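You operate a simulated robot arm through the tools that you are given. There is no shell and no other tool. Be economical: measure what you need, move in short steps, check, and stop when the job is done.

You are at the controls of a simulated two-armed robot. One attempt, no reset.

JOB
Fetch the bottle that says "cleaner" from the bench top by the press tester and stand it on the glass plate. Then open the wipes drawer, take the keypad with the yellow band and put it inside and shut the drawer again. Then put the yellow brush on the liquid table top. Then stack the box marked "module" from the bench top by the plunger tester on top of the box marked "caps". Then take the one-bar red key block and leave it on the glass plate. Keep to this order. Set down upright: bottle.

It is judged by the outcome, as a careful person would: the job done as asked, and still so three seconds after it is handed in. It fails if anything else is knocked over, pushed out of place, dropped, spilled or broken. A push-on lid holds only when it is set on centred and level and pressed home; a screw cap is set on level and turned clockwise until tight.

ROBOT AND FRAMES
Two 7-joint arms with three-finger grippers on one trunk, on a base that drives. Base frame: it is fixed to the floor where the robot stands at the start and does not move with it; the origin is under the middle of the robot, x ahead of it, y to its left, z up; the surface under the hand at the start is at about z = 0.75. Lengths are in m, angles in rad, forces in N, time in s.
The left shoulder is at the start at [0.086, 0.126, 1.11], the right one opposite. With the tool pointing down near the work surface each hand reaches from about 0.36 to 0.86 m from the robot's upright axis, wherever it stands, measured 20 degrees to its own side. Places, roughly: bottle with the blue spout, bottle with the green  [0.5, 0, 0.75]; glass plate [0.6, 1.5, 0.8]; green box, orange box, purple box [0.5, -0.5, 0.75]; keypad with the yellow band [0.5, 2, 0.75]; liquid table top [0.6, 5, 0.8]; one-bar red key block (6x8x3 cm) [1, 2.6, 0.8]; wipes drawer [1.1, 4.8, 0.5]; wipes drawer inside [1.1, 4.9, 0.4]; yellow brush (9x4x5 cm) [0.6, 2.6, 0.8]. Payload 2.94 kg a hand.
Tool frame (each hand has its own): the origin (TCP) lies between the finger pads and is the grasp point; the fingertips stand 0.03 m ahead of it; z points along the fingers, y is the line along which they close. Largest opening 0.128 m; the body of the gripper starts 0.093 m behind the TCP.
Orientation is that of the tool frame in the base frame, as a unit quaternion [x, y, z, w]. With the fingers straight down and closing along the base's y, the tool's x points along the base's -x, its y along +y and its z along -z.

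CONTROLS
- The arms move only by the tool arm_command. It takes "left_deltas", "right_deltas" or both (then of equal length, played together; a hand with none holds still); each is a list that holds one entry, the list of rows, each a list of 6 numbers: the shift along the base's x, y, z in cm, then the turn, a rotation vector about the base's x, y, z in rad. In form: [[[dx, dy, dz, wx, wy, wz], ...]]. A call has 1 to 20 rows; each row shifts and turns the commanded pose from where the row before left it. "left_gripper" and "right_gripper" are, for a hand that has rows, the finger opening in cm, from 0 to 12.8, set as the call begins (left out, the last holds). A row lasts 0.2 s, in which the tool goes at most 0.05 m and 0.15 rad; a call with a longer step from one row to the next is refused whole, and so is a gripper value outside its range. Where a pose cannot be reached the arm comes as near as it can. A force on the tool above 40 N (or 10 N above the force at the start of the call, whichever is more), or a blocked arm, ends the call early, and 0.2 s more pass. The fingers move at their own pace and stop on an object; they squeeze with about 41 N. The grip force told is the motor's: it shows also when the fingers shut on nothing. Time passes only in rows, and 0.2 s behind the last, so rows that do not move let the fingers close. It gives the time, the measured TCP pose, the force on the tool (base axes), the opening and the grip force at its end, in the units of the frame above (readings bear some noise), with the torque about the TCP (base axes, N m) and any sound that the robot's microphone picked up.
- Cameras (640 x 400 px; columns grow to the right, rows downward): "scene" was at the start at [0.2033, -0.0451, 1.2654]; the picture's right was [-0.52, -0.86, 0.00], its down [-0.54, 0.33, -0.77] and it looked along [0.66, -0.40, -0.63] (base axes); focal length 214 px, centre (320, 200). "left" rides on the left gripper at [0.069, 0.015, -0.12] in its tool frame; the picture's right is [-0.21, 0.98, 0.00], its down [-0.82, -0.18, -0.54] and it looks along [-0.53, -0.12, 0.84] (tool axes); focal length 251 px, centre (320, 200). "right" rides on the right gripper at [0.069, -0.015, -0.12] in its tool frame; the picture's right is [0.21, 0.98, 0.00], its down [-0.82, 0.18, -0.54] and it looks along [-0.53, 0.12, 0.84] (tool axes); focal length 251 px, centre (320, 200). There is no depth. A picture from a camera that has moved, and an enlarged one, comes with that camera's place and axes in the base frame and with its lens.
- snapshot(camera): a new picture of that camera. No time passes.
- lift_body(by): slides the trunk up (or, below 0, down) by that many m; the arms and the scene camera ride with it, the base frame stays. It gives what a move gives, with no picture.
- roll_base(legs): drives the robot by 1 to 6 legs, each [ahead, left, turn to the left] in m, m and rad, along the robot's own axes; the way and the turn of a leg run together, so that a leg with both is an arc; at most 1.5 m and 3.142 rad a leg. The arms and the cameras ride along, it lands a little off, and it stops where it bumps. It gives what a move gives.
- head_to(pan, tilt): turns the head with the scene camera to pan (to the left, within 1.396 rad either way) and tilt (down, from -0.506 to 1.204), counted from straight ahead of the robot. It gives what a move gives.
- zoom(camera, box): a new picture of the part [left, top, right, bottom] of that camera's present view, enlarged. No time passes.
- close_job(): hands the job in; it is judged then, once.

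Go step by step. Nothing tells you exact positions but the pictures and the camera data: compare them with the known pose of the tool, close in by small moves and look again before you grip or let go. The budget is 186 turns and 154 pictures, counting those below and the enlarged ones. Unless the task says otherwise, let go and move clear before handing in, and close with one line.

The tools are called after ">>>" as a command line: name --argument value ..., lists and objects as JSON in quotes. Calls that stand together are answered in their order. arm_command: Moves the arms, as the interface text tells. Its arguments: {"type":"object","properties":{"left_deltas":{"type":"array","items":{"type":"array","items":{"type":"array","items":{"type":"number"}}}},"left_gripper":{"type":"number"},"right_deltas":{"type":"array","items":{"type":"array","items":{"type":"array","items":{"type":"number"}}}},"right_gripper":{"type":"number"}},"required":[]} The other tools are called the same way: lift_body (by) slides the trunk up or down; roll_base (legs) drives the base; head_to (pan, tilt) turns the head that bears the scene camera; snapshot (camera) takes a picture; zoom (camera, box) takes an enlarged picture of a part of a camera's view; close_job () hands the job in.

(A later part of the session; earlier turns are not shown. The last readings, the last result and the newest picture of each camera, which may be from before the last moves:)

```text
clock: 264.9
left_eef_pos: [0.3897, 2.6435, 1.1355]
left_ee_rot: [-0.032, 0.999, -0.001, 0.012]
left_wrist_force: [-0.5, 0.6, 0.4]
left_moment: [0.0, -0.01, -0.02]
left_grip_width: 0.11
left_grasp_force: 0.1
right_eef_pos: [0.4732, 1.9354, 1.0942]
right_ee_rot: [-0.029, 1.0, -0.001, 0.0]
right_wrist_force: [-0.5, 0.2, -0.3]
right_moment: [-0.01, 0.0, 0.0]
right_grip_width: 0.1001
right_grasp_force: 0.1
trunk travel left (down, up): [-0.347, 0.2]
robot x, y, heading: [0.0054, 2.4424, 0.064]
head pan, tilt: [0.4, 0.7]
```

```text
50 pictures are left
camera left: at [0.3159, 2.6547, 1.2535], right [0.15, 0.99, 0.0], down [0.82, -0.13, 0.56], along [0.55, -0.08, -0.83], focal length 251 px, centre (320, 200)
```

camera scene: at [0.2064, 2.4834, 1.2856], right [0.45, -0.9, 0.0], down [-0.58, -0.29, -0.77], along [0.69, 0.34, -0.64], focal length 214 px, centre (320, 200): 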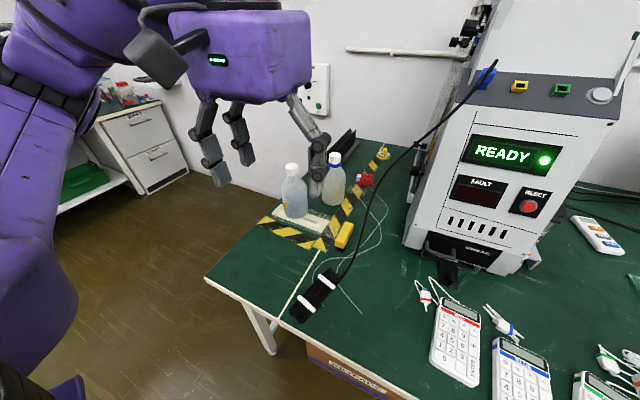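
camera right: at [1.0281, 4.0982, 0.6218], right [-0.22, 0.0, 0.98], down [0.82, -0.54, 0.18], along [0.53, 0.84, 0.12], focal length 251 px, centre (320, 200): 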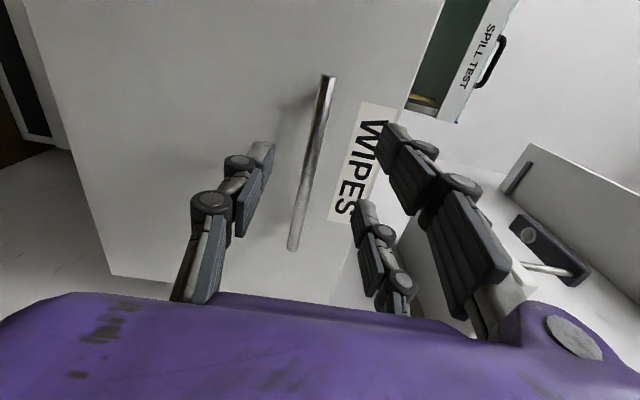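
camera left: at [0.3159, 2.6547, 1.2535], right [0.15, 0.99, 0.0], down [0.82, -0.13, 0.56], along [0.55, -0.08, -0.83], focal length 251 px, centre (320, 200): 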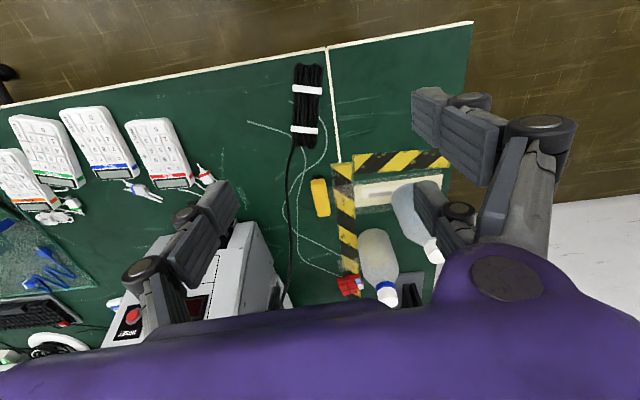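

The brush is at ≈(0.63, 2.608), long side along x, with a cable just on its right (y≈2.55). I'll turn the left gripper 90° so it closes along x, slim toward the cable.

>>> arm_command --left_deltas '[[[2.2, -0.3, 0, 0, 0, -0.145], [2.2, -0.3, 0, 0, 0, -0.145], [2.2, -0.3, 0, 0, 0, -0.145], [2.2, -0.3, 0, 0, 0, -0.145], [2.2, -0.3, -1, 0, 0, -0.145], [2.2, -0.3, -1, 0, 0, -0.145], [2.2, -0.3, -2, 0, 0, -0.145], [2.2, -0.3, -2, 0, 0, -0.145], [2.2, -0.3, -2, 0, 0, -0.145], [2.2, -0.3, -3, 0, 0, -0.145], [2, -0.3, -3, 0, 0, -0.145], [0, 0, 0, 0, 0, 0]]]' --left_gripper 11.5

>>> snapshot --camera "left"

>>> snapshot --camera "scene"

```text
clock: 267.5
left_eef_pos: [0.5062, 2.5306, 1.0064]
left_ee_rot: [0.585, 0.811, 0.012, 0.016]
left_wrist_force: [0.2, 0.8, 0.3]
left_moment: [-0.02, -0.02, -0.02]
left_grip_width: 0.1149
left_grasp_force: 0.1
left hand out of reach, approached as far as the arm can: row 8, 9, 10, 11
right_eef_pos: [0.4744, 1.9358, 1.0944]
right_ee_rot: [-0.03, 1.0, -0.001, 0.0]
right_wrist_force: [0.2, 0.6, -0.4]
right_moment: [-0.01, 0.0, -0.03]
right_grip_width: 0.1001
right_grasp_force: 0.0
trunk travel left (down, up): [-0.347, 0.2]
robot x, y, heading: [0.0057, 2.4405, 0.066]
head pan, tilt: [0.4, 0.7]
```

```text
49 pictures are left
camera left: at [0.493, 2.6009, 1.1257], right [0.99, 0.1, 0.04], down [0.07, -0.84, 0.54], along [0.09, -0.54, -0.84], focal length 251 px, centre (320, 200)
```

left: 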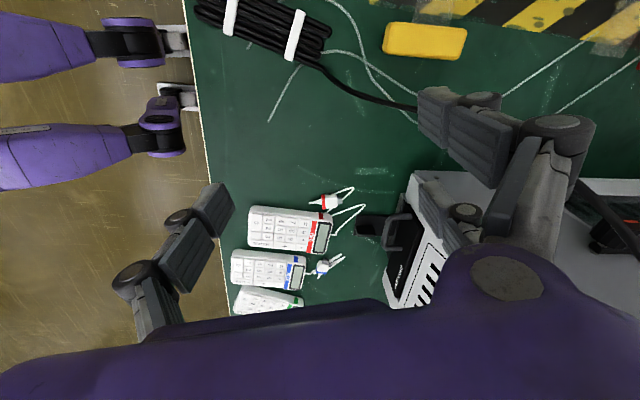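

```text
48 pictures are left
camera scene: at [0.2063, 2.4842, 1.2856], right [0.45, -0.9, 0.0], down [-0.58, -0.29, -0.76], along [0.68, 0.34, -0.64], focal length 214 px, centre (320, 200)
```

scene: 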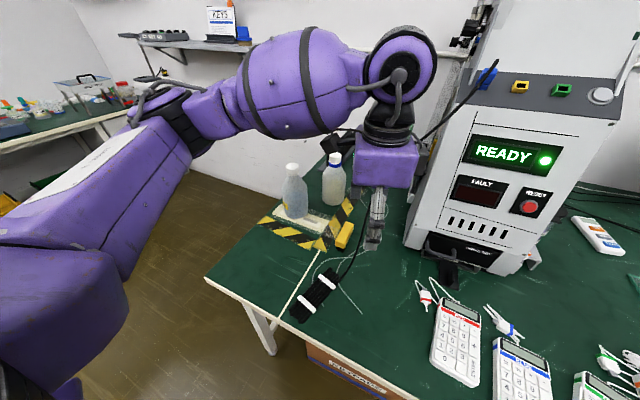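

That orientation needs more sideways offset. Raising the hand, shifting the base 0.2 m right, then moving in again.

>>> arm_command --left_deltas '[[[-1, 0, 4, 0, 0, 0], [-3, 0, 4, 0, 0, 0], [-3, 0, 2, 0, 0, 0]]]'

>>> roll_base --legs '[[0, -0.22, -0.06]]'

>>> snapshot --camera "left"

```text
clock: 268.3
left_eef_pos: [0.4377, 2.531, 1.1066]
left_ee_rot: [0.585, 0.811, 0.012, 0.015]
left_wrist_force: [-0.9, 0.2, 1.1]
left_moment: [-0.01, -0.04, -0.01]
left_grip_width: 0.1151
left_grasp_force: 0.0
right_eef_pos: [0.4729, 1.9366, 1.0952]
right_ee_rot: [-0.029, 1.0, 0.0, 0.001]
right_wrist_force: [-0.2, 0.6, 0.2]
right_moment: [0.03, 0.01, 0.01]
right_grip_width: 0.1
right_grasp_force: 0.1
trunk travel left (down, up): [-0.347, 0.2]
robot x, y, heading: [0.0088, 2.4358, 0.064]
head pan, tilt: [0.4, 0.7]
```

```text
clock: 270.9
left_eef_pos: [0.449, 2.2874, 1.1053]
left_ee_rot: [0.609, 0.793, 0.011, 0.015]
left_wrist_force: [-0.1, -0.4, -1.5]
left_moment: [-0.03, -0.01, 0.02]
left_grip_width: 0.115
left_grasp_force: 0.0
right_eef_pos: [0.4502, 1.6913, 1.094]
right_ee_rot: [0.0, 1.0, -0.001, 0.001]
right_wrist_force: [-0.7, -0.1, -0.6]
right_moment: [-0.02, -0.01, 0.03]
right_grip_width: 0.0999
right_grasp_force: 0.0
trunk travel left (down, up): [-0.347, 0.2]
robot x, y, heading: [0.0105, 2.2157, 0.004]
head pan, tilt: [0.4, 0.7]
```

```text
47 pictures are left
camera left: at [0.4413, 2.3579, 1.2258], right [1.0, 0.05, 0.04], down [0.02, -0.84, 0.54], along [0.06, -0.54, -0.84], focal length 251 px, centre (320, 200)
```

left: 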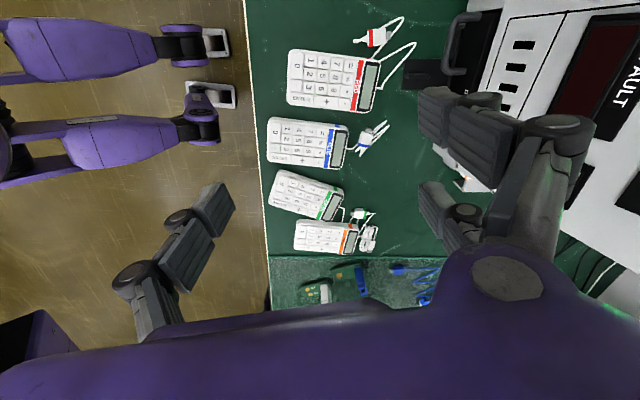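

Moving left along the bench edge first, then in over the brush at z≈1.05, squaring the yaw.

>>> arm_command --left_deltas '[[[0, 4, 0, 0, 0, 0], [0, 4, 0, 0, 0, 0], [0, 4, 0, 0, 0, 0], [0, 4, 0, 0, 0, 0], [0, 4, 0, 0, 0, 0], [0, 4, 0, 0, 0, 0], [0, 4, 0, 0, 0, 0], [0, 4.1, 0, 0, 0, 0], [3.6, 0, -1, 0.001, 0.007, -0.045], [3.6, 0, -1, 0.001, 0.007, -0.045], [3.6, 0, -1, 0.001, 0.007, -0.045], [3.6, 0, -1, 0.001, 0.007, -0.045], [3.6, 0, -1, 0.001, 0.007, -0.045], [0, 0, 0, 0, 0, 0]]]' --left_gripper 11.5

>>> snapshot --camera "left"

>>> snapshot --camera "scene"

```text
clock: 273.9
left_eef_pos: [0.4202, 2.3279, 1.0394]
left_ee_rot: [0.693, 0.721, 0.002, 0.002]
left_wrist_force: [-0.5, 0.2, 0.8]
left_moment: [-0.01, 0.01, 0.0]
left_grip_width: 0.115
left_grasp_force: 0.0
left hand out of reach, approached as far as the arm can: row 3, 4, 5, 6, 7, 8, 9, 10, 11, 12, 13
right_eef_pos: [0.4505, 1.6913, 1.095]
right_ee_rot: [-0.001, 1.0, -0.001, 0.001]
right_wrist_force: [0.2, -0.4, -0.2]
right_moment: [0.02, 0.01, 0.0]
right_grip_width: 0.1
right_grasp_force: 0.0
trunk travel left (down, up): [-0.347, 0.2]
robot x, y, heading: [0.0116, 2.2203, 0.002]
head pan, tilt: [0.4, 0.7]
```

```text
46 pictures are left
camera left: at [0.4322, 2.3977, 1.1593], right [0.98, -0.18, 0.0], down [-0.15, -0.83, 0.54], along [-0.09, -0.53, -0.84], focal length 251 px, centre (320, 200)
```

left: 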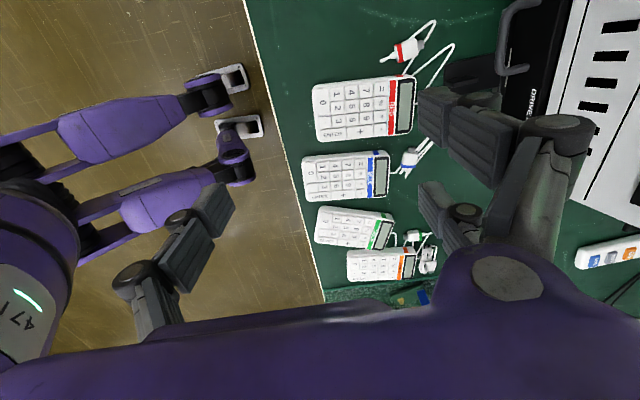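

```text
45 pictures are left
camera scene: at [0.2157, 2.2537, 1.2856], right [0.39, -0.92, 0.0], down [-0.59, -0.25, -0.76], along [0.7, 0.3, -0.64], focal length 214 px, centre (320, 200)
```

scene: 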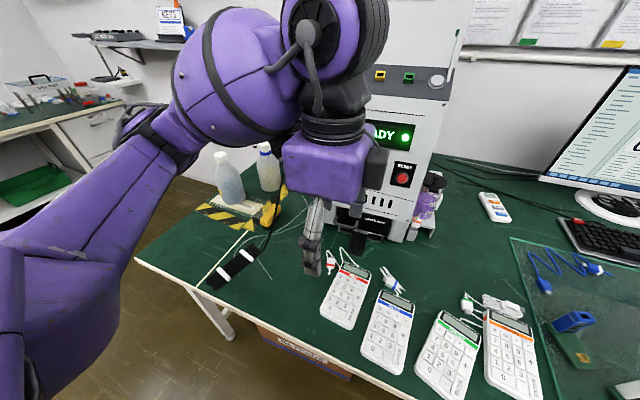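

The left wrist cannot yaw that way. By symmetry the right hand can, so I'll restore the left hand, drive to y≈2.95 and use the right hand.

>>> arm_command --left_deltas '[[[0, 0, 2, 0, 0, 0.14], [0, 0, 2, 0, 0, 0.14], [0, 0, 2, 0, 0, 0.14], [0, 0, 2, 0, 0, 0.14], [0, 0, 0, 0, 0, 0.14], [0, 0, 0, 0, 0, 0.14], [0, 0, 0, 0, 0, 0.14], [0, 0, 0, 0, 0, 0.14], [0, 0, 0, 0, 0, 0.14], [0, 0, 0, 0, 0, 0.14], [0, 0, 0, 0, 0, 0.131], [0, 0, 0, 0, 0, 0]]]' --left_gripper 11

>>> arm_command --right_deltas '[[[0, 0, 1, 0, 0, -0.143], [0, 0, 1, 0, 0, -0.143], [0, 0, 0, 0, 0, -0.143], [0, 0, 0, 0, 0, -0.143], [0, 0, 0, 0, 0, -0.143], [0, 0, 0, 0, 0, -0.143], [0, 0, 0, 0, 0, -0.143], [0, 0, 0, 0, 0, -0.143], [0, 0, 0, 0, 0, -0.143], [0, 0, 0, 0, 0, -0.143], [0, 0, 0, 0, 0, -0.115], [0, 0, 0, 0, 0, 0]]]' --right_gripper 11.5

>>> roll_base --legs '[[0, 0.74, 0]]'

>>> head_to --pan -0.4 --tilt 0.7

>>> snapshot --camera "scene"

```text
clock: 276.5
left_eef_pos: [0.4197, 2.3277, 1.1181]
left_ee_rot: [0.001, 1.0, 0.002, 0.0]
left_wrist_force: [0.3, -0.3, 0.3]
left_moment: [0.0, 0.01, 0.01]
left_grip_width: 0.1098
left_grasp_force: 0.0
right_eef_pos: [0.4501, 1.6907, 1.0946]
right_ee_rot: [-0.001, 1.0, -0.001, 0.0]
right_wrist_force: [-0.7, 0.2, 0.8]
right_moment: [-0.01, -0.03, 0.0]
right_grip_width: 0.1001
right_grasp_force: 0.0
trunk travel left (down, up): [-0.347, 0.2]
robot x, y, heading: [0.0154, 2.2182, 0.002]
head pan, tilt: [0.4, 0.7]
```

```text
clock: 279.1
left_eef_pos: [0.4203, 2.3272, 1.1178]
left_ee_rot: [0.002, 1.0, 0.001, 0.0]
left_wrist_force: [-0.2, -0.2, -0.5]
left_moment: [0.0, 0.01, 0.0]
left_grip_width: 0.11
left_grasp_force: 0.1
right_eef_pos: [0.4507, 1.6916, 1.1145]
right_ee_rot: [0.698, 0.716, -0.001, 0.0]
right_wrist_force: [-0.1, 0.2, -0.1]
right_moment: [0.0, 0.01, 0.04]
right_grip_width: 0.115
right_grasp_force: 0.1
trunk travel left (down, up): [-0.347, 0.2]
robot x, y, heading: [0.0113, 2.2216, -0.001]
head pan, tilt: [0.4, 0.7]
```

```text
clock: 286.0
left_eef_pos: [0.4209, 3.06, 1.1184]
left_ee_rot: [0.006, 1.0, 0.002, 0.0]
left_wrist_force: [0.7, -0.4, 0.6]
left_moment: [0.01, 0.02, 0.0]
left_grip_width: 0.1101
left_grasp_force: 0.1
right_eef_pos: [0.4454, 2.4235, 1.115]
right_ee_rot: [0.701, 0.713, -0.001, 0.0]
right_wrist_force: [-0.3, 0.0, -0.5]
right_moment: [-0.02, -0.02, 0.01]
right_grip_width: 0.1149
right_grasp_force: 0.0
trunk travel left (down, up): [-0.347, 0.2]
robot x, y, heading: [0.0111, 2.9553, -0.007]
head pan, tilt: [0.4, 0.7]
```

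```text
clock: 287.1
left_eef_pos: [0.4204, 3.0615, 1.1183]
left_ee_rot: [0.006, 1.0, 0.002, 0.0]
left_wrist_force: [-0.5, -0.4, -0.1]
left_moment: [-0.04, -0.02, 0.03]
left_grip_width: 0.11
left_grasp_force: 0.1
right_eef_pos: [0.446, 2.4235, 1.1151]
right_ee_rot: [0.701, 0.713, 0.0, 0.0]
right_wrist_force: [-0.1, -0.2, 0.1]
right_moment: [0.0, -0.05, -0.01]
right_grip_width: 0.115
right_grasp_force: 0.0
trunk travel left (down, up): [-0.347, 0.2]
robot x, y, heading: [0.0129, 2.9543, -0.004]
head pan, tilt: [-0.4, 0.7]
```

```text
44 pictures are left
camera scene: at [0.2163, 2.9224, 1.2856], right [-0.39, -0.92, 0.0], down [-0.59, 0.25, -0.76], along [0.7, -0.3, -0.64], focal length 214 px, centre (320, 200)
```

scene: 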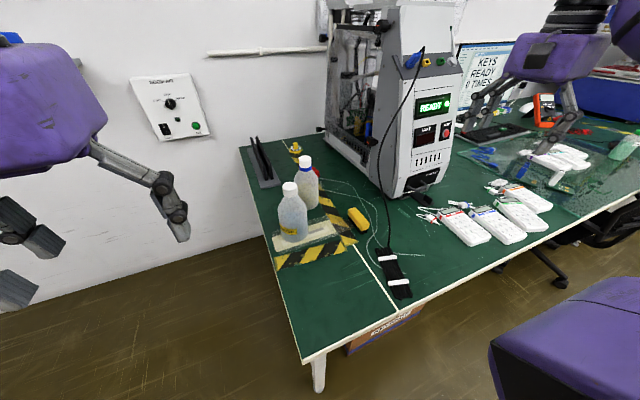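

Moving the right hand over to the brush's line at the bench edge, then in over the brush.

>>> arm_command --right_deltas '[[[0, 4, 0, 0, 0, 0], [0, 4, 0, 0, 0, 0], [0, 4, 0, 0, 0, 0], [0, 4, 0, 0, 0, 0], [0, 2.4, 0, 0, 0, 0], [3.8, 0, -2, 0, 0, 0], [3.8, 0, -2, 0, 0, 0], [3.8, 0, -2, 0, 0, 0], [3.8, 0, -2, 0, 0, 0], [3.5, 0, -3, 0, 0, 0], [0, 0, 0, 0, 0, 0]]]' --right_gripper 11.5

>>> snapshot --camera "right"

>>> zoom --camera "scene" --box '[250, 100, 450, 280]'

```text
clock: 289.5
left_eef_pos: [0.4198, 3.0611, 1.1178]
left_ee_rot: [0.006, 1.0, 0.002, 0.001]
left_wrist_force: [0.0, -0.8, -0.5]
left_moment: [-0.02, 0.01, 0.01]
left_grip_width: 0.1099
left_grasp_force: 0.0
right_eef_pos: [0.6309, 2.6094, 1.0058]
right_ee_rot: [0.7, 0.714, 0.0, 0.0]
right_wrist_force: [-0.1, 0.0, -0.1]
right_moment: [0.0, -0.03, -0.01]
right_grip_width: 0.1147
right_grasp_force: 0.0
trunk travel left (down, up): [-0.347, 0.2]
robot x, y, heading: [0.0138, 2.9578, -0.008]
head pan, tilt: [-0.4, 0.7]
```

```text
43 pictures are left
camera right: at [0.6154, 2.6783, 1.1271], right [0.97, 0.23, 0.0], down [0.2, -0.82, 0.54], along [0.13, -0.53, -0.84], focal length 251 px, centre (320, 200)
```

right: 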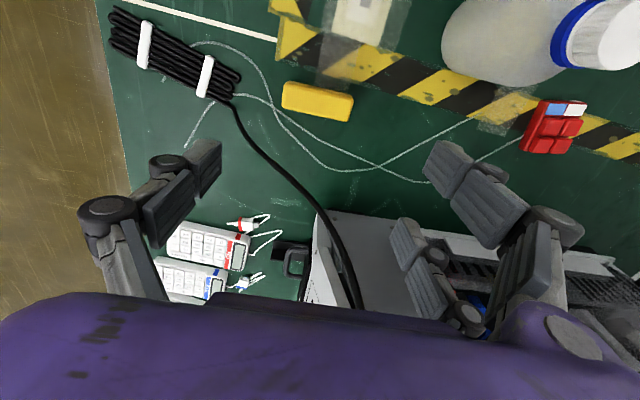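

```text
2.22 times, centred on (350, 190) of scene
camera zoom: at [0.2152, 2.9222, 1.2858], right [-0.39, -0.92, 0.0], down [-0.59, 0.25, -0.77], along [0.7, -0.3, -0.64], focal length 477 px, centre (253, 222)
```

zoom: 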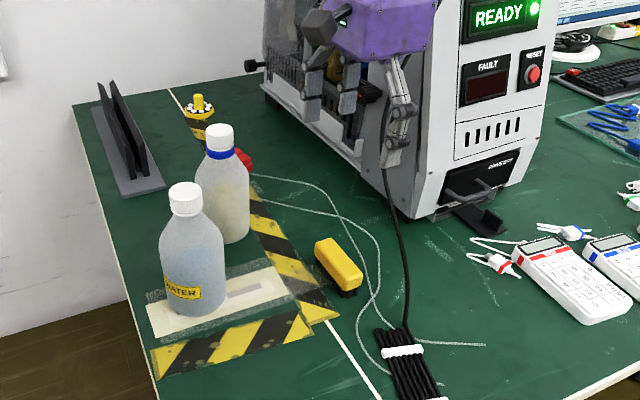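

Brush centre ≈(0.629, 2.613), top ≈0.80. Descending around its ends.

>>> arm_command --right_deltas '[[[0, 0.3, -4, 0, 0, 0.03], [0, 0, -4, 0, 0, 0.03], [0, 0, -4, 0, 0, 0], [0, 0, -4, 0, 0, 0], [0, 0, -2.5, 0, 0, 0], [0, 0, 0, 0, 0, 0]]]' --right_gripper 11.8

>>> zoom --camera "scene" --box '[300, 140, 440, 260]'

>>> snapshot --camera "right"

```text
clock: 290.9
left_eef_pos: [0.4218, 3.0609, 1.1183]
left_ee_rot: [0.006, 1.0, 0.001, -0.001]
left_wrist_force: [-0.2, 0.3, 0.4]
left_moment: [0.02, 0.04, 0.01]
left_grip_width: 0.1102
left_grasp_force: 0.2
right_eef_pos: [0.6324, 2.6099, 0.8182]
right_ee_rot: [0.679, 0.734, -0.001, 0.0]
right_wrist_force: [0.5, 0.2, 0.1]
right_moment: [0.02, -0.01, 0.0]
right_grip_width: 0.118
right_grasp_force: 0.2
trunk travel left (down, up): [-0.347, 0.2]
robot x, y, heading: [0.0116, 2.9579, -0.007]
head pan, tilt: [-0.4, 0.7]
```

```text
3.33 times, centred on (370, 200) of scene
camera zoom: at [0.2161, 2.9226, 1.2857], right [-0.39, -0.92, 0.0], down [-0.59, 0.25, -0.77], along [0.7, -0.3, -0.64], focal length 715 px, centre (153, 200)
```

zoom: 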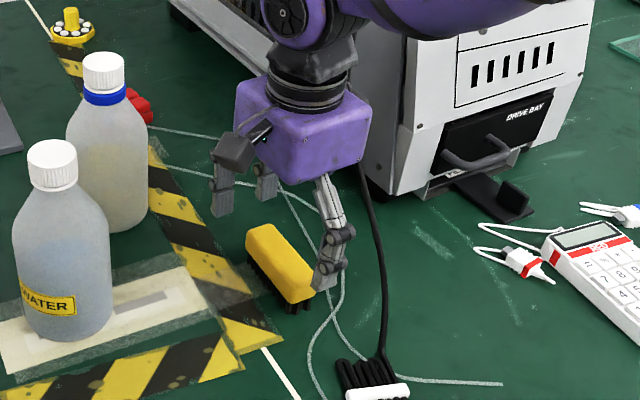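

```text
40 pictures are left
camera right: at [0.6122, 2.6779, 0.9395], right [0.96, 0.29, 0.0], down [0.24, -0.8, 0.54], along [0.16, -0.52, -0.84], focal length 251 px, centre (320, 200)
```

right: 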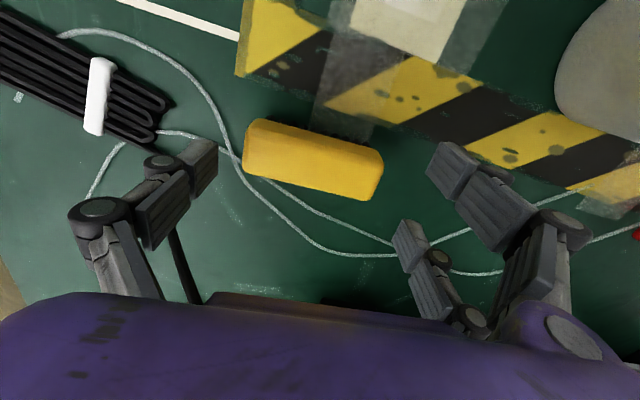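

Fine-aligning (−0.5, +0.8 cm), lowering, and gripping.

>>> arm_command --right_deltas '[[[-0.5, 0.8, -1.2, 0, 0, 0], [0, 0, -1.4, 0, 0, 0], [0, 0, 0, 0, 0, 0]]]' --right_gripper 11.8

>>> arm_command --right_deltas '[[[0, 0, 0, 0, 0, 0], [0, 0, 0, 0, 0, 0], [0, 0, 0, 0, 0, 0], [0, 0, 2, 0, 0, 0], [0, 0, 3, 0, 0, 0], [0, 0, 0, 0, 0, 0]]]' --right_gripper 6

>>> snapshot --camera "right"

```text
clock: 291.7
left_eef_pos: [0.4214, 3.061, 1.1192]
left_ee_rot: [0.005, 1.0, 0.002, 0.0]
left_wrist_force: [0.2, 0.4, -0.5]
left_moment: [-0.03, 0.0, -0.02]
left_grip_width: 0.1097
left_grasp_force: 0.0
right_eef_pos: [0.6276, 2.6183, 0.7939]
right_ee_rot: [0.679, 0.734, -0.001, -0.001]
right_wrist_force: [0.1, 0.2, 0.0]
right_moment: [-0.01, -0.02, 0.04]
right_grip_width: 0.118
right_grasp_force: 0.0
trunk travel left (down, up): [-0.347, 0.2]
robot x, y, heading: [0.0141, 2.9591, -0.009]
head pan, tilt: [-0.4, 0.7]
```

```text
clock: 293.1
left_eef_pos: [0.4216, 3.0615, 1.1185]
left_ee_rot: [0.007, 1.0, 0.003, 0.001]
left_wrist_force: [0.2, -0.3, -0.4]
left_moment: [-0.03, -0.02, 0.0]
left_grip_width: 0.11
left_grasp_force: 0.0
right_eef_pos: [0.6277, 2.6197, 0.8441]
right_ee_rot: [0.679, 0.734, -0.002, -0.001]
right_wrist_force: [0.4, -0.5, -1.2]
right_moment: [0.0, 0.03, 0.03]
right_grip_width: 0.0886
right_grasp_force: 41.3
trunk travel left (down, up): [-0.347, 0.2]
robot x, y, heading: [0.0113, 2.9567, -0.01]
head pan, tilt: [-0.4, 0.7]
```

```text
39 pictures are left
camera right: at [0.6076, 2.6872, 0.9646], right [0.96, 0.29, 0.0], down [0.25, -0.8, 0.54], along [0.15, -0.52, -0.84], focal length 251 px, centre (320, 200)
```

right: 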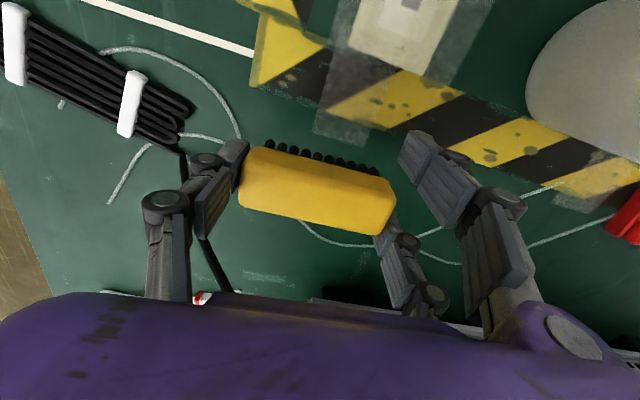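

Brush held. Lifting, retracting, then driving to the liquid table.

>>> arm_command --right_deltas '[[[0, 0, 4, 0, 0, 0], [0, 0, 4, 0, 0, 0], [0, 0, 4, 0, 0, 0], [0, 0, 4, 0, 0, 0], [0, 0, 4, 0, 0, 0], [-4, 0, 1, 0, 0, 0], [-4, 0, 0, 0, 0, 0], [-4, -1, 0, 0, 0, 0], [-4, -2, 0, 0, 0, 0], [-2, -2, 0, 0, 0, 0]]]' --right_gripper 6

>>> roll_base --legs '[[-0.36, 0, 0], [0, 0, 1.571], [1.15, 0, 0]]'

>>> head_to --pan -0.3 --tilt 0.7

>>> snapshot --camera "scene"

```text
clock: 295.3
left_eef_pos: [0.421, 3.0606, 1.1177]
left_ee_rot: [0.006, 1.0, 0.001, 0.0]
left_wrist_force: [-0.4, 0.6, -0.2]
left_moment: [0.0, -0.03, 0.0]
left_grip_width: 0.1098
left_grasp_force: 0.1
right_eef_pos: [0.4463, 2.568, 1.0534]
right_ee_rot: [0.679, 0.734, -0.002, 0.001]
right_wrist_force: [0.5, 0.1, -0.6]
right_moment: [-0.01, -0.01, 0.0]
right_grip_width: 0.0884
right_grasp_force: 41.0
trunk travel left (down, up): [-0.347, 0.2]
robot x, y, heading: [0.0177, 2.9529, -0.005]
head pan, tilt: [-0.4, 0.7]
```

```text
clock: 306.7
left_eef_pos: [-0.4087, 4.4957, 1.1189]
left_ee_rot: [-0.698, 0.716, 0.001, -0.001]
left_wrist_force: [-0.4, -0.2, 0.9]
left_moment: [0.0, -0.02, -0.02]
left_grip_width: 0.1103
left_grasp_force: 0.1
right_eef_pos: [0.0846, 4.5164, 1.0538]
right_ee_rot: [-0.034, 0.999, -0.001, 0.0]
right_wrist_force: [0.0, 0.0, -0.1]
right_moment: [0.0, -0.01, 0.02]
right_grip_width: 0.0885
right_grasp_force: 40.8
trunk travel left (down, up): [-0.347, 0.2]
robot x, y, heading: [-0.3087, 4.084, 1.557]
head pan, tilt: [-0.4, 0.7]
```

```text
clock: 307.4
left_eef_pos: [-0.4078, 4.4961, 1.1194]
left_ee_rot: [-0.699, 0.716, 0.001, -0.002]
left_wrist_force: [0.8, -0.2, -0.1]
left_moment: [0.05, -0.02, -0.01]
left_grip_width: 0.1102
left_grasp_force: 0.0
right_eef_pos: [0.084, 4.5144, 1.0531]
right_ee_rot: [-0.033, 0.999, -0.001, 0.0]
right_wrist_force: [0.0, -0.1, -1.5]
right_moment: [0.01, 0.03, -0.03]
right_grip_width: 0.0883
right_grasp_force: 40.7
trunk travel left (down, up): [-0.347, 0.2]
robot x, y, heading: [-0.3113, 4.0841, 1.55]
head pan, tilt: [-0.3, 0.7]
```

```text
38 pictures are left
camera scene: at [-0.2812, 4.2911, 1.2856], right [0.95, -0.31, 0.0], down [-0.2, -0.61, -0.76], along [0.24, 0.73, -0.64], focal length 214 px, centre (320, 200)
```

scene: 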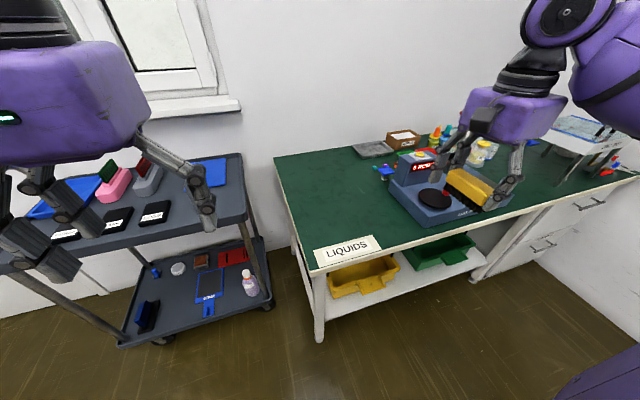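

The left part of the liquid table near (0.0, 4.80) is free. Moving the brush over it and lowering.

>>> arm_command --right_deltas '[[[-1.2, 4.08, 0, 0, 0, 0], [-1.2, 4.08, 0, 0, 0, 0], [-1.2, 4.08, 0, 0, 0, 0], [-1.2, 4.08, 0, 0, 0, 0], [-1.2, 4.08, 0, 0, 0, 0], [-1.2, 4.08, 0, 0, 0, 0], [-1.2, 4.08, 0, 0, 0, 0], [0, 0, -4, 0, 0, 0], [0, 0, -4, 0, 0, 0], [0, 0, -4, 0, 0, 0], [0, 0, -4, 0, 0, 0], [0, 0, -4, 0, 0, 0], [0, 0, 0, 0, 0, 0]]]' --right_gripper 6

>>> snapshot --camera "scene"

```text
clock: 310.1
left_eef_pos: [-0.4089, 4.4943, 1.1187]
left_ee_rot: [-0.699, 0.716, 0.002, -0.002]
left_wrist_force: [-0.2, 0.2, 0.1]
left_moment: [-0.03, 0.0, -0.02]
left_grip_width: 0.1101
left_grasp_force: 0.2
right_eef_pos: [0.0131, 4.7587, 0.8637]
right_ee_rot: [-0.033, 0.999, 0.001, 0.0]
right_wrist_force: [-0.3, 0.2, -1.2]
right_moment: [0.0, 0.03, 0.01]
right_grip_width: 0.0885
right_grasp_force: 40.9
right hand out of reach, approached as far as the arm can: row 7, 12
trunk travel left (down, up): [-0.347, 0.2]
robot x, y, heading: [-0.3115, 4.0873, 1.552]
head pan, tilt: [-0.3, 0.7]
```

```text
37 pictures are left
camera scene: at [-0.2816, 4.2908, 1.2857], right [0.95, -0.31, 0.0], down [-0.2, -0.61, -0.77], along [0.24, 0.73, -0.64], focal length 214 px, centre (320, 200)
```

scene: 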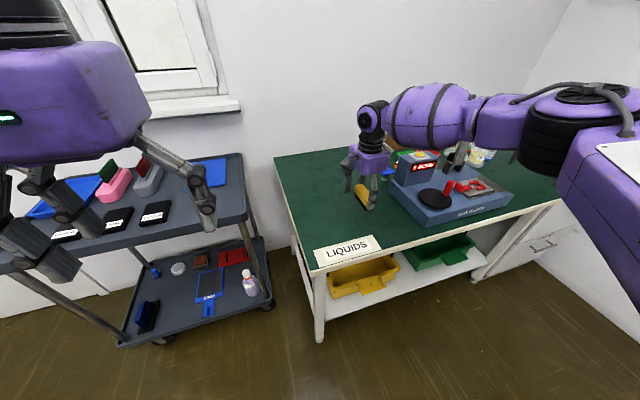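

Good spot. Creeping down to contact.

>>> arm_command --right_deltas '[[[0, -2, -2, 0, 0, 0], [0, 0, -2, 0, 0, 0], [0, 0, -1, 0, 0, 0], [0, 0, 0, 0, 0, 0]]]' --right_gripper 6

>>> arm_command --right_deltas '[[[0, 0, -0.7, 0, 0, 0], [0, 0, -0.5, 0, 0, 0], [0, 0, 0, 0, 0, 0]]]' --right_gripper 6

>>> arm_command --right_deltas '[[[0, 0, -0.4, 0, 0, 0], [0, 0, -0.3, 0, 0, 0], [0, 0, 0, 0, 0, 0]]]' --right_gripper 6

```text
clock: 311.1
left_eef_pos: [-0.4096, 4.4957, 1.118]
left_ee_rot: [-0.699, 0.716, 0.001, -0.001]
left_wrist_force: [0.4, 0.4, -0.2]
left_moment: [-0.01, 0.01, 0.0]
left_grip_width: 0.1101
left_grasp_force: 0.1
right_eef_pos: [0.013, 4.7385, 0.8131]
right_ee_rot: [-0.034, 0.999, -0.001, 0.0]
right_wrist_force: [0.2, 0.4, -0.5]
right_moment: [0.0, -0.03, -0.01]
right_grip_width: 0.0883
right_grasp_force: 41.1
trunk travel left (down, up): [-0.347, 0.2]
robot x, y, heading: [-0.3091, 4.088, 1.55]
head pan, tilt: [-0.3, 0.7]
```

```text
clock: 311.9
left_eef_pos: [-0.4085, 4.4963, 1.1177]
left_ee_rot: [-0.698, 0.716, 0.001, -0.001]
left_wrist_force: [0.5, 0.0, -0.4]
left_moment: [0.0, 0.02, 0.06]
left_grip_width: 0.1099
left_grasp_force: 0.0
right_eef_pos: [0.0134, 4.7386, 0.8026]
right_ee_rot: [-0.033, 0.999, 0.0, 0.0]
right_wrist_force: [-0.1, -0.7, 0.2]
right_moment: [-0.02, 0.02, -0.03]
right_grip_width: 0.0884
right_grasp_force: 41.4
trunk travel left (down, up): [-0.347, 0.2]
robot x, y, heading: [-0.312, 4.0864, 1.556]
head pan, tilt: [-0.3, 0.7]
```

```text
clock: 312.8
left_eef_pos: [-0.4089, 4.4964, 1.1184]
left_ee_rot: [-0.698, 0.716, 0.001, -0.001]
left_wrist_force: [0.7, -0.4, -0.2]
left_moment: [-0.01, 0.02, 0.01]
left_grip_width: 0.1097
left_grasp_force: 0.0
right_eef_pos: [0.0146, 4.7358, 0.7959]
right_ee_rot: [-0.033, 0.999, 0.0, 0.0]
right_wrist_force: [0.1, 0.5, -1.0]
right_moment: [-0.01, 0.03, 0.04]
right_grip_width: 0.0883
right_grasp_force: 40.8
right hand out of reach, approached as far as the arm can: row 2
trunk travel left (down, up): [-0.347, 0.2]
robot x, y, heading: [-0.3086, 4.0863, 1.55]
head pan, tilt: [-0.3, 0.7]
```

>>> lift_body --by -0.005

>>> lift_body --by -0.005

>>> zoom --camera "scene" --box '[300, 130, 460, 250]'

```text
clock: 313.3
left_eef_pos: [-0.4089, 4.4947, 1.1132]
left_ee_rot: [-0.698, 0.716, 0.002, 0.0]
left_wrist_force: [-0.7, 0.7, 0.8]
left_moment: [-0.03, 0.0, 0.0]
left_grip_width: 0.11
left_grasp_force: 0.1
right_eef_pos: [0.0159, 4.7343, 0.7927]
right_ee_rot: [-0.031, 1.0, -0.001, 0.001]
right_wrist_force: [2.1, -3.0, 8.2]
right_moment: [0.01, -0.13, 0.0]
right_grip_width: 0.0881
right_grasp_force: 40.7
trunk travel left (down, up): [-0.342, 0.205]
robot x, y, heading: [-0.3102, 4.0849, 1.551]
head pan, tilt: [-0.3, 0.7]
```

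```text
clock: 313.8
left_eef_pos: [-0.409, 4.494, 1.1097]
left_ee_rot: [-0.699, 0.715, 0.002, 0.0]
left_wrist_force: [0.5, 0.2, 0.0]
left_moment: [-0.02, 0.01, -0.03]
left_grip_width: 0.1097
left_grasp_force: 0.1
right_eef_pos: [0.0158, 4.7348, 0.7904]
right_ee_rot: [-0.031, 1.0, 0.001, 0.001]
right_wrist_force: [3.8, -2.4, 30.1]
right_moment: [-0.12, -0.45, 0.01]
right_grip_width: 0.0887
right_grasp_force: 40.6
trunk travel left (down, up): [-0.337, 0.21]
robot x, y, heading: [-0.3109, 4.089, 1.547]
head pan, tilt: [-0.3, 0.7]
```

```text
3.33 times, centred on (380, 190) of scene
camera zoom: at [-0.2821, 4.2907, 1.2764], right [0.95, -0.31, 0.0], down [-0.2, -0.61, -0.77], along [0.24, 0.73, -0.64], focal length 715 px, centre (120, 233)
```

zoom: 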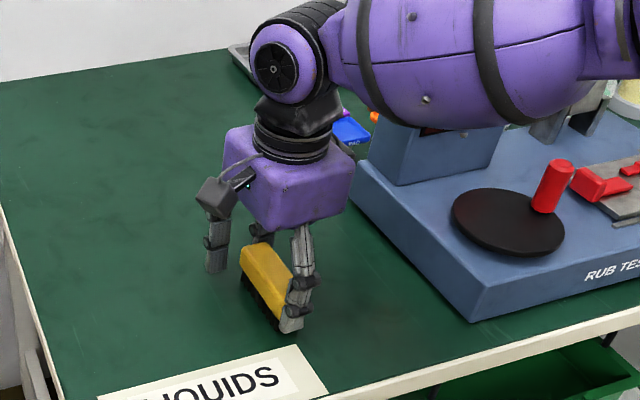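

Contact on the table. Easing, releasing and rising.

>>> lift_body --by 0.004

>>> arm_command --right_deltas '[[[0, 0, 0, 0, 0, 0], [0, 0, 0, 0, 0, 0], [0, 0, 0, 0, 0, 0], [0, 0, 3, 0, 0, 0], [0, 0, 4, 0, 0, 0], [0, 0, 4, 0, 0, 0], [0, 0, 4, 0, 0, 0], [0, 0, 4, 0, 0, 0], [0, -4, 4, 0, 0, 0], [0, -4, 2, 0, 0, 0], [0, -4, 0, 0, 0, 0], [0, -4, 0, 0, 0, 0]]]' --right_gripper 12

>>> snapshot --camera "scene"

```text
clock: 314.4
left_eef_pos: [-0.4096, 4.4951, 1.1127]
left_ee_rot: [-0.699, 0.715, 0.002, 0.0]
left_wrist_force: [0.3, 0.5, 0.5]
left_moment: [0.01, -0.01, -0.01]
left_grip_width: 0.11
left_grasp_force: 0.1
right_eef_pos: [0.0149, 4.7353, 0.7894]
right_ee_rot: [-0.034, 0.999, -0.001, 0.001]
right_wrist_force: [2.3, 5.4, 11.1]
right_moment: [0.62, -0.27, -0.06]
right_grip_width: 0.0884
right_grasp_force: 41.3
trunk travel left (down, up): [-0.341, 0.206]
robot x, y, heading: [-0.3135, 4.0852, 1.553]
head pan, tilt: [-0.3, 0.7]
```

```text
refused: row 9 steps farther than a row can; nothing moved
```

```text
35 pictures are left
camera scene: at [-0.2816, 4.2918, 1.2798], right [0.95, -0.31, 0.0], down [-0.2, -0.61, -0.77], along [0.24, 0.73, -0.64], focal length 214 px, centre (320, 200)
```

scene: 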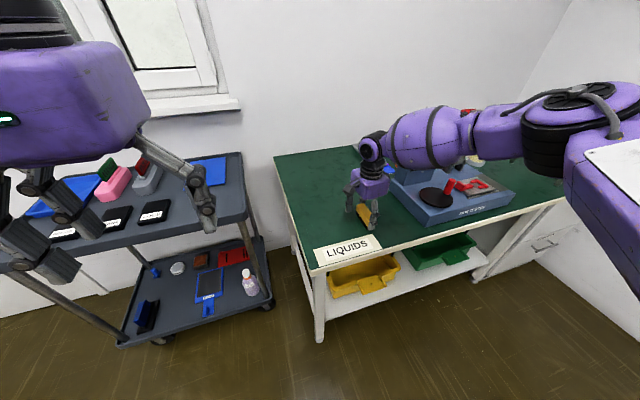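

>>> arm_command --right_deltas '[[[0, 0, 0, 0, 0, 0], [0, 0, 0, 0, 0, 0], [0, 0, 0, 0, 0, 0], [0, 0, 3, 0, 0, 0], [0, 0, 4, 0, 0, 0], [0, 0, 4, 0, 0, 0], [0, 0, 4, 0, 0, 0], [0, 0, 4, 0, 0, 0], [0, -3, 3, 0, 0, 0], [0, -4, 2, 0, 0, 0], [0, -4, 0, 0, 0, 0], [0, -4, 0, 0, 0, 0]]]' --right_gripper 12

>>> snapshot --camera "scene"

```text
clock: 317.0
left_eef_pos: [-0.4075, 4.4946, 1.1125]
left_ee_rot: [-0.699, 0.715, 0.002, -0.001]
left_wrist_force: [0.7, 0.5, -0.5]
left_moment: [0.05, 0.0, 0.02]
left_grip_width: 0.1102
left_grasp_force: 0.0
right_eef_pos: [0.0168, 4.5826, 1.0316]
right_ee_rot: [-0.033, 0.999, -0.001, -0.001]
right_wrist_force: [0.8, 0.0, -0.7]
right_moment: [0.01, 0.01, 0.04]
right_grip_width: 0.1201
right_grasp_force: 0.0
trunk travel left (down, up): [-0.341, 0.206]
robot x, y, heading: [-0.3097, 4.0864, 1.556]
head pan, tilt: [-0.3, 0.7]
```

```text
34 pictures are left
camera scene: at [-0.2806, 4.2911, 1.2799], right [0.95, -0.31, 0.0], down [-0.2, -0.61, -0.77], along [0.24, 0.73, -0.64], focal length 214 px, centre (320, 200)
```

scene: 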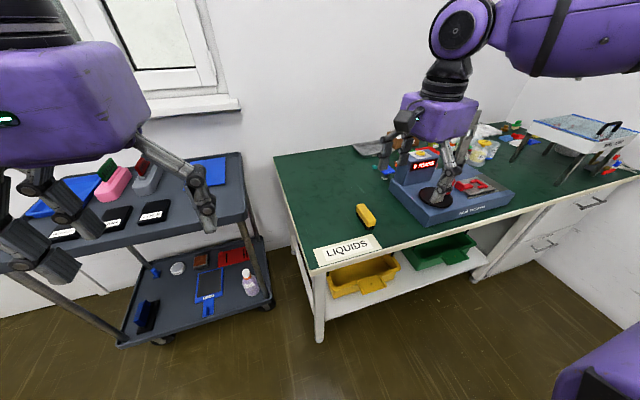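

The brush stands on the liquid table. Restoring the right wrist and driving back down the room to the boxes by the plunger tester.

>>> arm_command --right_deltas '[[[0, 0, 1, 0, 0, 0.14], [0, 0, 1, 0, 0, 0.14], [0, 0, 1, 0, 0, 0.14], [0, 0, 1, 0, 0, 0.14], [0, 0, 1, 0, 0, 0.14], [0, 0, 1, 0, 0, 0.14], [0, 0, 0, 0, 0, 0.14], [0, 0, 0, 0, 0, 0.14], [0, 0, 0, 0, 0, 0.14], [0, 0, 0, 0, 0, 0.14], [0, 0, 0, 0, 0, 0.09], [0, 0, 0, 0, 0, 0]]]'

>>> roll_base --legs '[[-1.5, 0, 0], [-1.5, 0, 0], [-1.3, 0, 0], [0, 0, -1.556]]'

>>> head_to --pan -0.3 --tilt 0.6

>>> snapshot --camera "scene"

```text
clock: 319.6
left_eef_pos: [-0.4081, 4.4947, 1.1121]
left_ee_rot: [-0.698, 0.716, 0.002, -0.001]
left_wrist_force: [0.5, -0.4, 0.4]
left_moment: [0.01, 0.01, 0.01]
left_grip_width: 0.1101
left_grasp_force: 0.0
right_eef_pos: [0.0154, 4.5848, 1.0892]
right_ee_rot: [-0.702, 0.712, -0.001, 0.001]
right_wrist_force: [-0.2, 0.2, 0.2]
right_moment: [-0.01, 0.03, 0.02]
right_grip_width: 0.1198
right_grasp_force: 0.0
trunk travel left (down, up): [-0.341, 0.206]
robot x, y, heading: [-0.308, 4.0857, 1.546]
head pan, tilt: [-0.3, 0.7]
```

```text
clock: 344.2
left_eef_pos: [-0.0854, -0.1767, 1.1127]
left_ee_rot: [0.039, 0.999, 0.001, 0.0]
left_wrist_force: [-0.4, -1.1, 0.0]
left_moment: [0.0, 0.03, 0.0]
left_grip_width: 0.1099
left_grasp_force: 0.0
right_eef_pos: [-0.0189, -0.6032, 1.0904]
right_ee_rot: [0.034, 0.999, -0.001, 0.001]
right_wrist_force: [-0.8, 0.0, 0.2]
right_moment: [-0.02, -0.02, 0.02]
right_grip_width: 0.1201
right_grasp_force: 0.0
trunk travel left (down, up): [-0.341, 0.206]
robot x, y, heading: [-0.5003, -0.2523, -0.071]
head pan, tilt: [-0.3, 0.7]
```

```text
clock: 344.8
left_eef_pos: [-0.086, -0.1774, 1.1139]
left_ee_rot: [0.038, 0.999, 0.002, 0.0]
left_wrist_force: [-0.3, -0.5, 0.3]
left_moment: [0.0, -0.03, -0.01]
left_grip_width: 0.11
left_grasp_force: 0.0
right_eef_pos: [-0.0191, -0.6046, 1.0906]
right_ee_rot: [0.034, 0.999, -0.001, 0.001]
right_wrist_force: [0.2, 0.0, -0.8]
right_moment: [-0.02, -0.02, -0.03]
right_grip_width: 0.1202
right_grasp_force: 0.1
trunk travel left (down, up): [-0.341, 0.206]
robot x, y, heading: [-0.4999, -0.2566, -0.068]
head pan, tilt: [-0.3, 0.6]
```

```text
33 pictures are left
camera scene: at [-0.291, -0.2948, 1.2883], right [-0.36, -0.93, 0.0], down [-0.53, 0.2, -0.82], along [0.77, -0.3, -0.57], focal length 214 px, centre (320, 200)
```

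scene: 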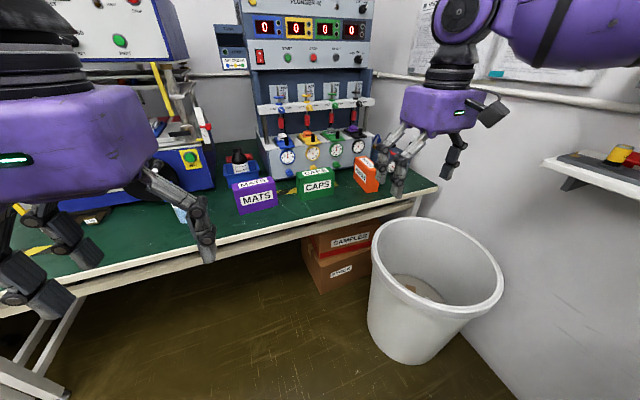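

Boxes visible: MATS, CAPS, MODULE; the waste bin is further right. Driving forward 0.5 m and zooming on the boxes.

>>> roll_base --legs '[[0, 0, 0.07], [0.5, 0, 0]]'

>>> head_to --pan -0.8 --tilt 0.75

>>> snapshot --camera "scene"

>>> snapshot --camera "right"

```text
clock: 348.2
left_eef_pos: [0.4044, -0.1439, 1.1108]
left_ee_rot: [0.001, 1.0, 0.001, -0.001]
left_wrist_force: [-0.4, 0.0, 0.3]
left_moment: [0.01, 0.02, -0.02]
left_grip_width: 0.11
left_grasp_force: 0.0
right_eef_pos: [0.5036, -0.5656, 1.0894]
right_ee_rot: [-0.004, 1.0, -0.001, 0.002]
right_wrist_force: [1.3, 0.6, -0.1]
right_moment: [-0.02, 0.01, 0.0]
right_grip_width: 0.1203
right_grasp_force: 0.0
trunk travel left (down, up): [-0.341, 0.206]
robot x, y, heading: [-0.0031, -0.255, 0.007]
head pan, tilt: [-0.3, 0.6]
```

```text
clock: 349.2
left_eef_pos: [0.4044, -0.1444, 1.1132]
left_ee_rot: [0.002, 1.0, 0.003, 0.001]
left_wrist_force: [0.5, 0.5, -0.6]
left_moment: [0.0, 0.03, -0.01]
left_grip_width: 0.1098
left_grasp_force: 0.1
right_eef_pos: [0.5028, -0.5654, 1.0908]
right_ee_rot: [-0.003, 1.0, 0.0, 0.001]
right_wrist_force: [0.3, -0.8, -0.2]
right_moment: [0.01, 0.0, -0.03]
right_grip_width: 0.1199
right_grasp_force: 0.1
trunk travel left (down, up): [-0.341, 0.206]
robot x, y, heading: [-0.0025, -0.2497, 0.007]
head pan, tilt: [-0.799, 0.75]
```

```text
32 pictures are left
camera scene: at [0.1826, -0.3114, 1.2755], right [-0.71, -0.7, 0.0], down [-0.48, 0.49, -0.73], along [0.51, -0.52, -0.68], focal length 214 px, centre (320, 200)
```

scene: 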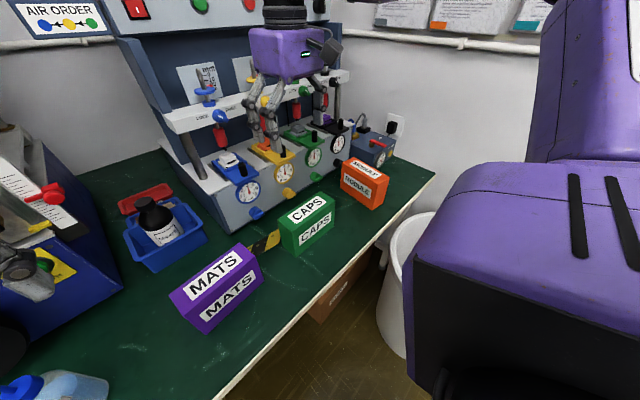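

```text
31 pictures are left
camera right: at [0.4345, -0.5812, 1.2107], right [-0.22, 0.98, 0.0], down [0.82, 0.19, 0.54], along [0.53, 0.12, -0.84], focal length 251 px, centre (320, 200)
```

right: 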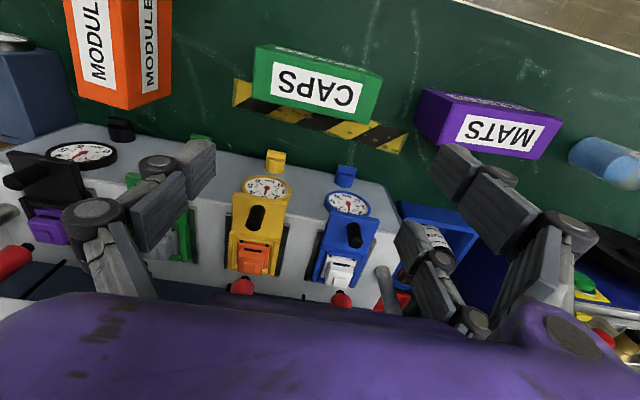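

>>> zoom --camera "scene" --box '[240, 130, 420, 270]'

>>> zoom --camera "right" --box '[40, 0, 400, 140]'

```text
2.86 times, centred on (330, 200) of scene
camera zoom: at [0.1826, -0.3114, 1.2755], right [-0.71, -0.7, 0.0], down [-0.48, 0.49, -0.73], along [0.51, -0.52, -0.68], focal length 613 px, centre (291, 200)
```

zoom: 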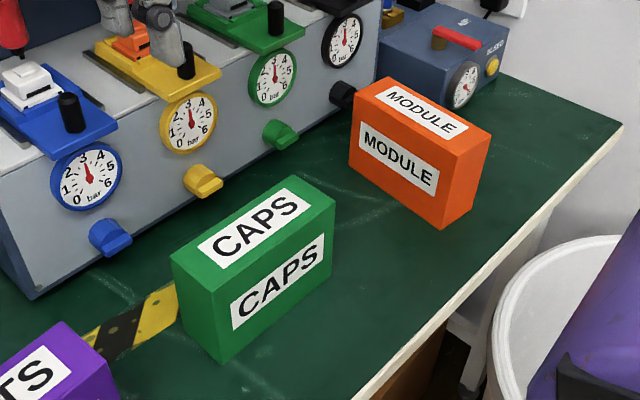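

```text
1.78 times, centred on (220, 70) of right
camera zoom: at [0.4345, -0.5812, 1.2107], right [-0.22, 0.98, 0.0], down [0.82, 0.19, 0.54], along [0.53, 0.12, -0.84], focal length 447 px, centre (498, 431)
```

zoom: 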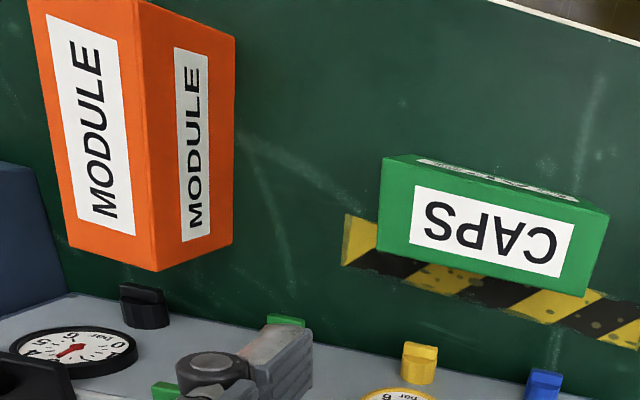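

CAPS: centre (0.490, −0.577), 6×15.5 cm, top ≈0.862. MODULE: centre (0.489, −0.834), long along x, 6 cm wide. Moving the right hand above MODULE.

>>> arm_command --right_deltas '[[[-0.2, -4, 0, 0, 0, -0.012], [-0.2, -4, 0, 0, 0, -0.012], [-0.2, -4, 0, 0, 0, -0.012], [-0.2, -4, 0, 0, 0, -0.012], [-0.2, -4, -1, 0, 0, -0.012], [-0.2, -4, -2, 0, 0, -0.012], [-0.1, -2.9, -3, 0, 0, -0.01], [0, 0, -3, 0, 0, 0], [0, 0, 0, 0, 0, 0]]]' --right_gripper 10

>>> snapshot --camera "right"

>>> snapshot --camera "scene"

```text
clock: 351.2
left_eef_pos: [0.4045, -0.1435, 1.1122]
left_ee_rot: [0.001, 1.0, 0.001, 0.001]
left_wrist_force: [0.1, 0.1, 0.1]
left_moment: [0.02, -0.01, 0.0]
left_grip_width: 0.1099
left_grasp_force: 0.1
right_eef_pos: [0.4906, -0.8357, 0.997]
right_ee_rot: [0.037, 0.999, -0.001, 0.001]
right_wrist_force: [0.8, 0.5, 0.0]
right_moment: [0.05, 0.03, 0.02]
right_grip_width: 0.0998
right_grasp_force: 0.1
trunk travel left (down, up): [-0.341, 0.206]
robot x, y, heading: [0.0013, -0.2559, 0.006]
head pan, tilt: [-0.799, 0.75]
```

```text
28 pictures are left
camera right: at [0.4205, -0.8452, 1.1195], right [-0.14, 0.99, 0.0], down [0.83, 0.12, 0.54], along [0.54, 0.07, -0.84], focal length 251 px, centre (320, 200)
```

right: 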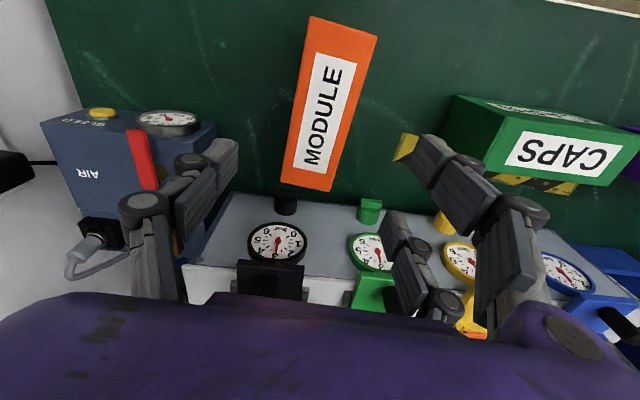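

```text
27 pictures are left
camera scene: at [0.1825, -0.3113, 1.2755], right [-0.71, -0.7, 0.0], down [-0.48, 0.49, -0.73], along [0.51, -0.52, -0.68], focal length 214 px, centre (320, 200)
```

scene: 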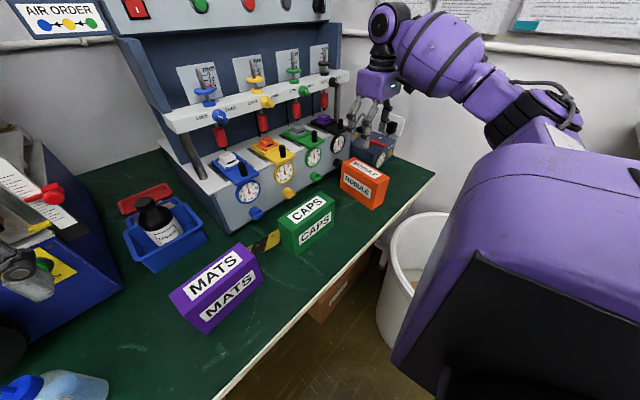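

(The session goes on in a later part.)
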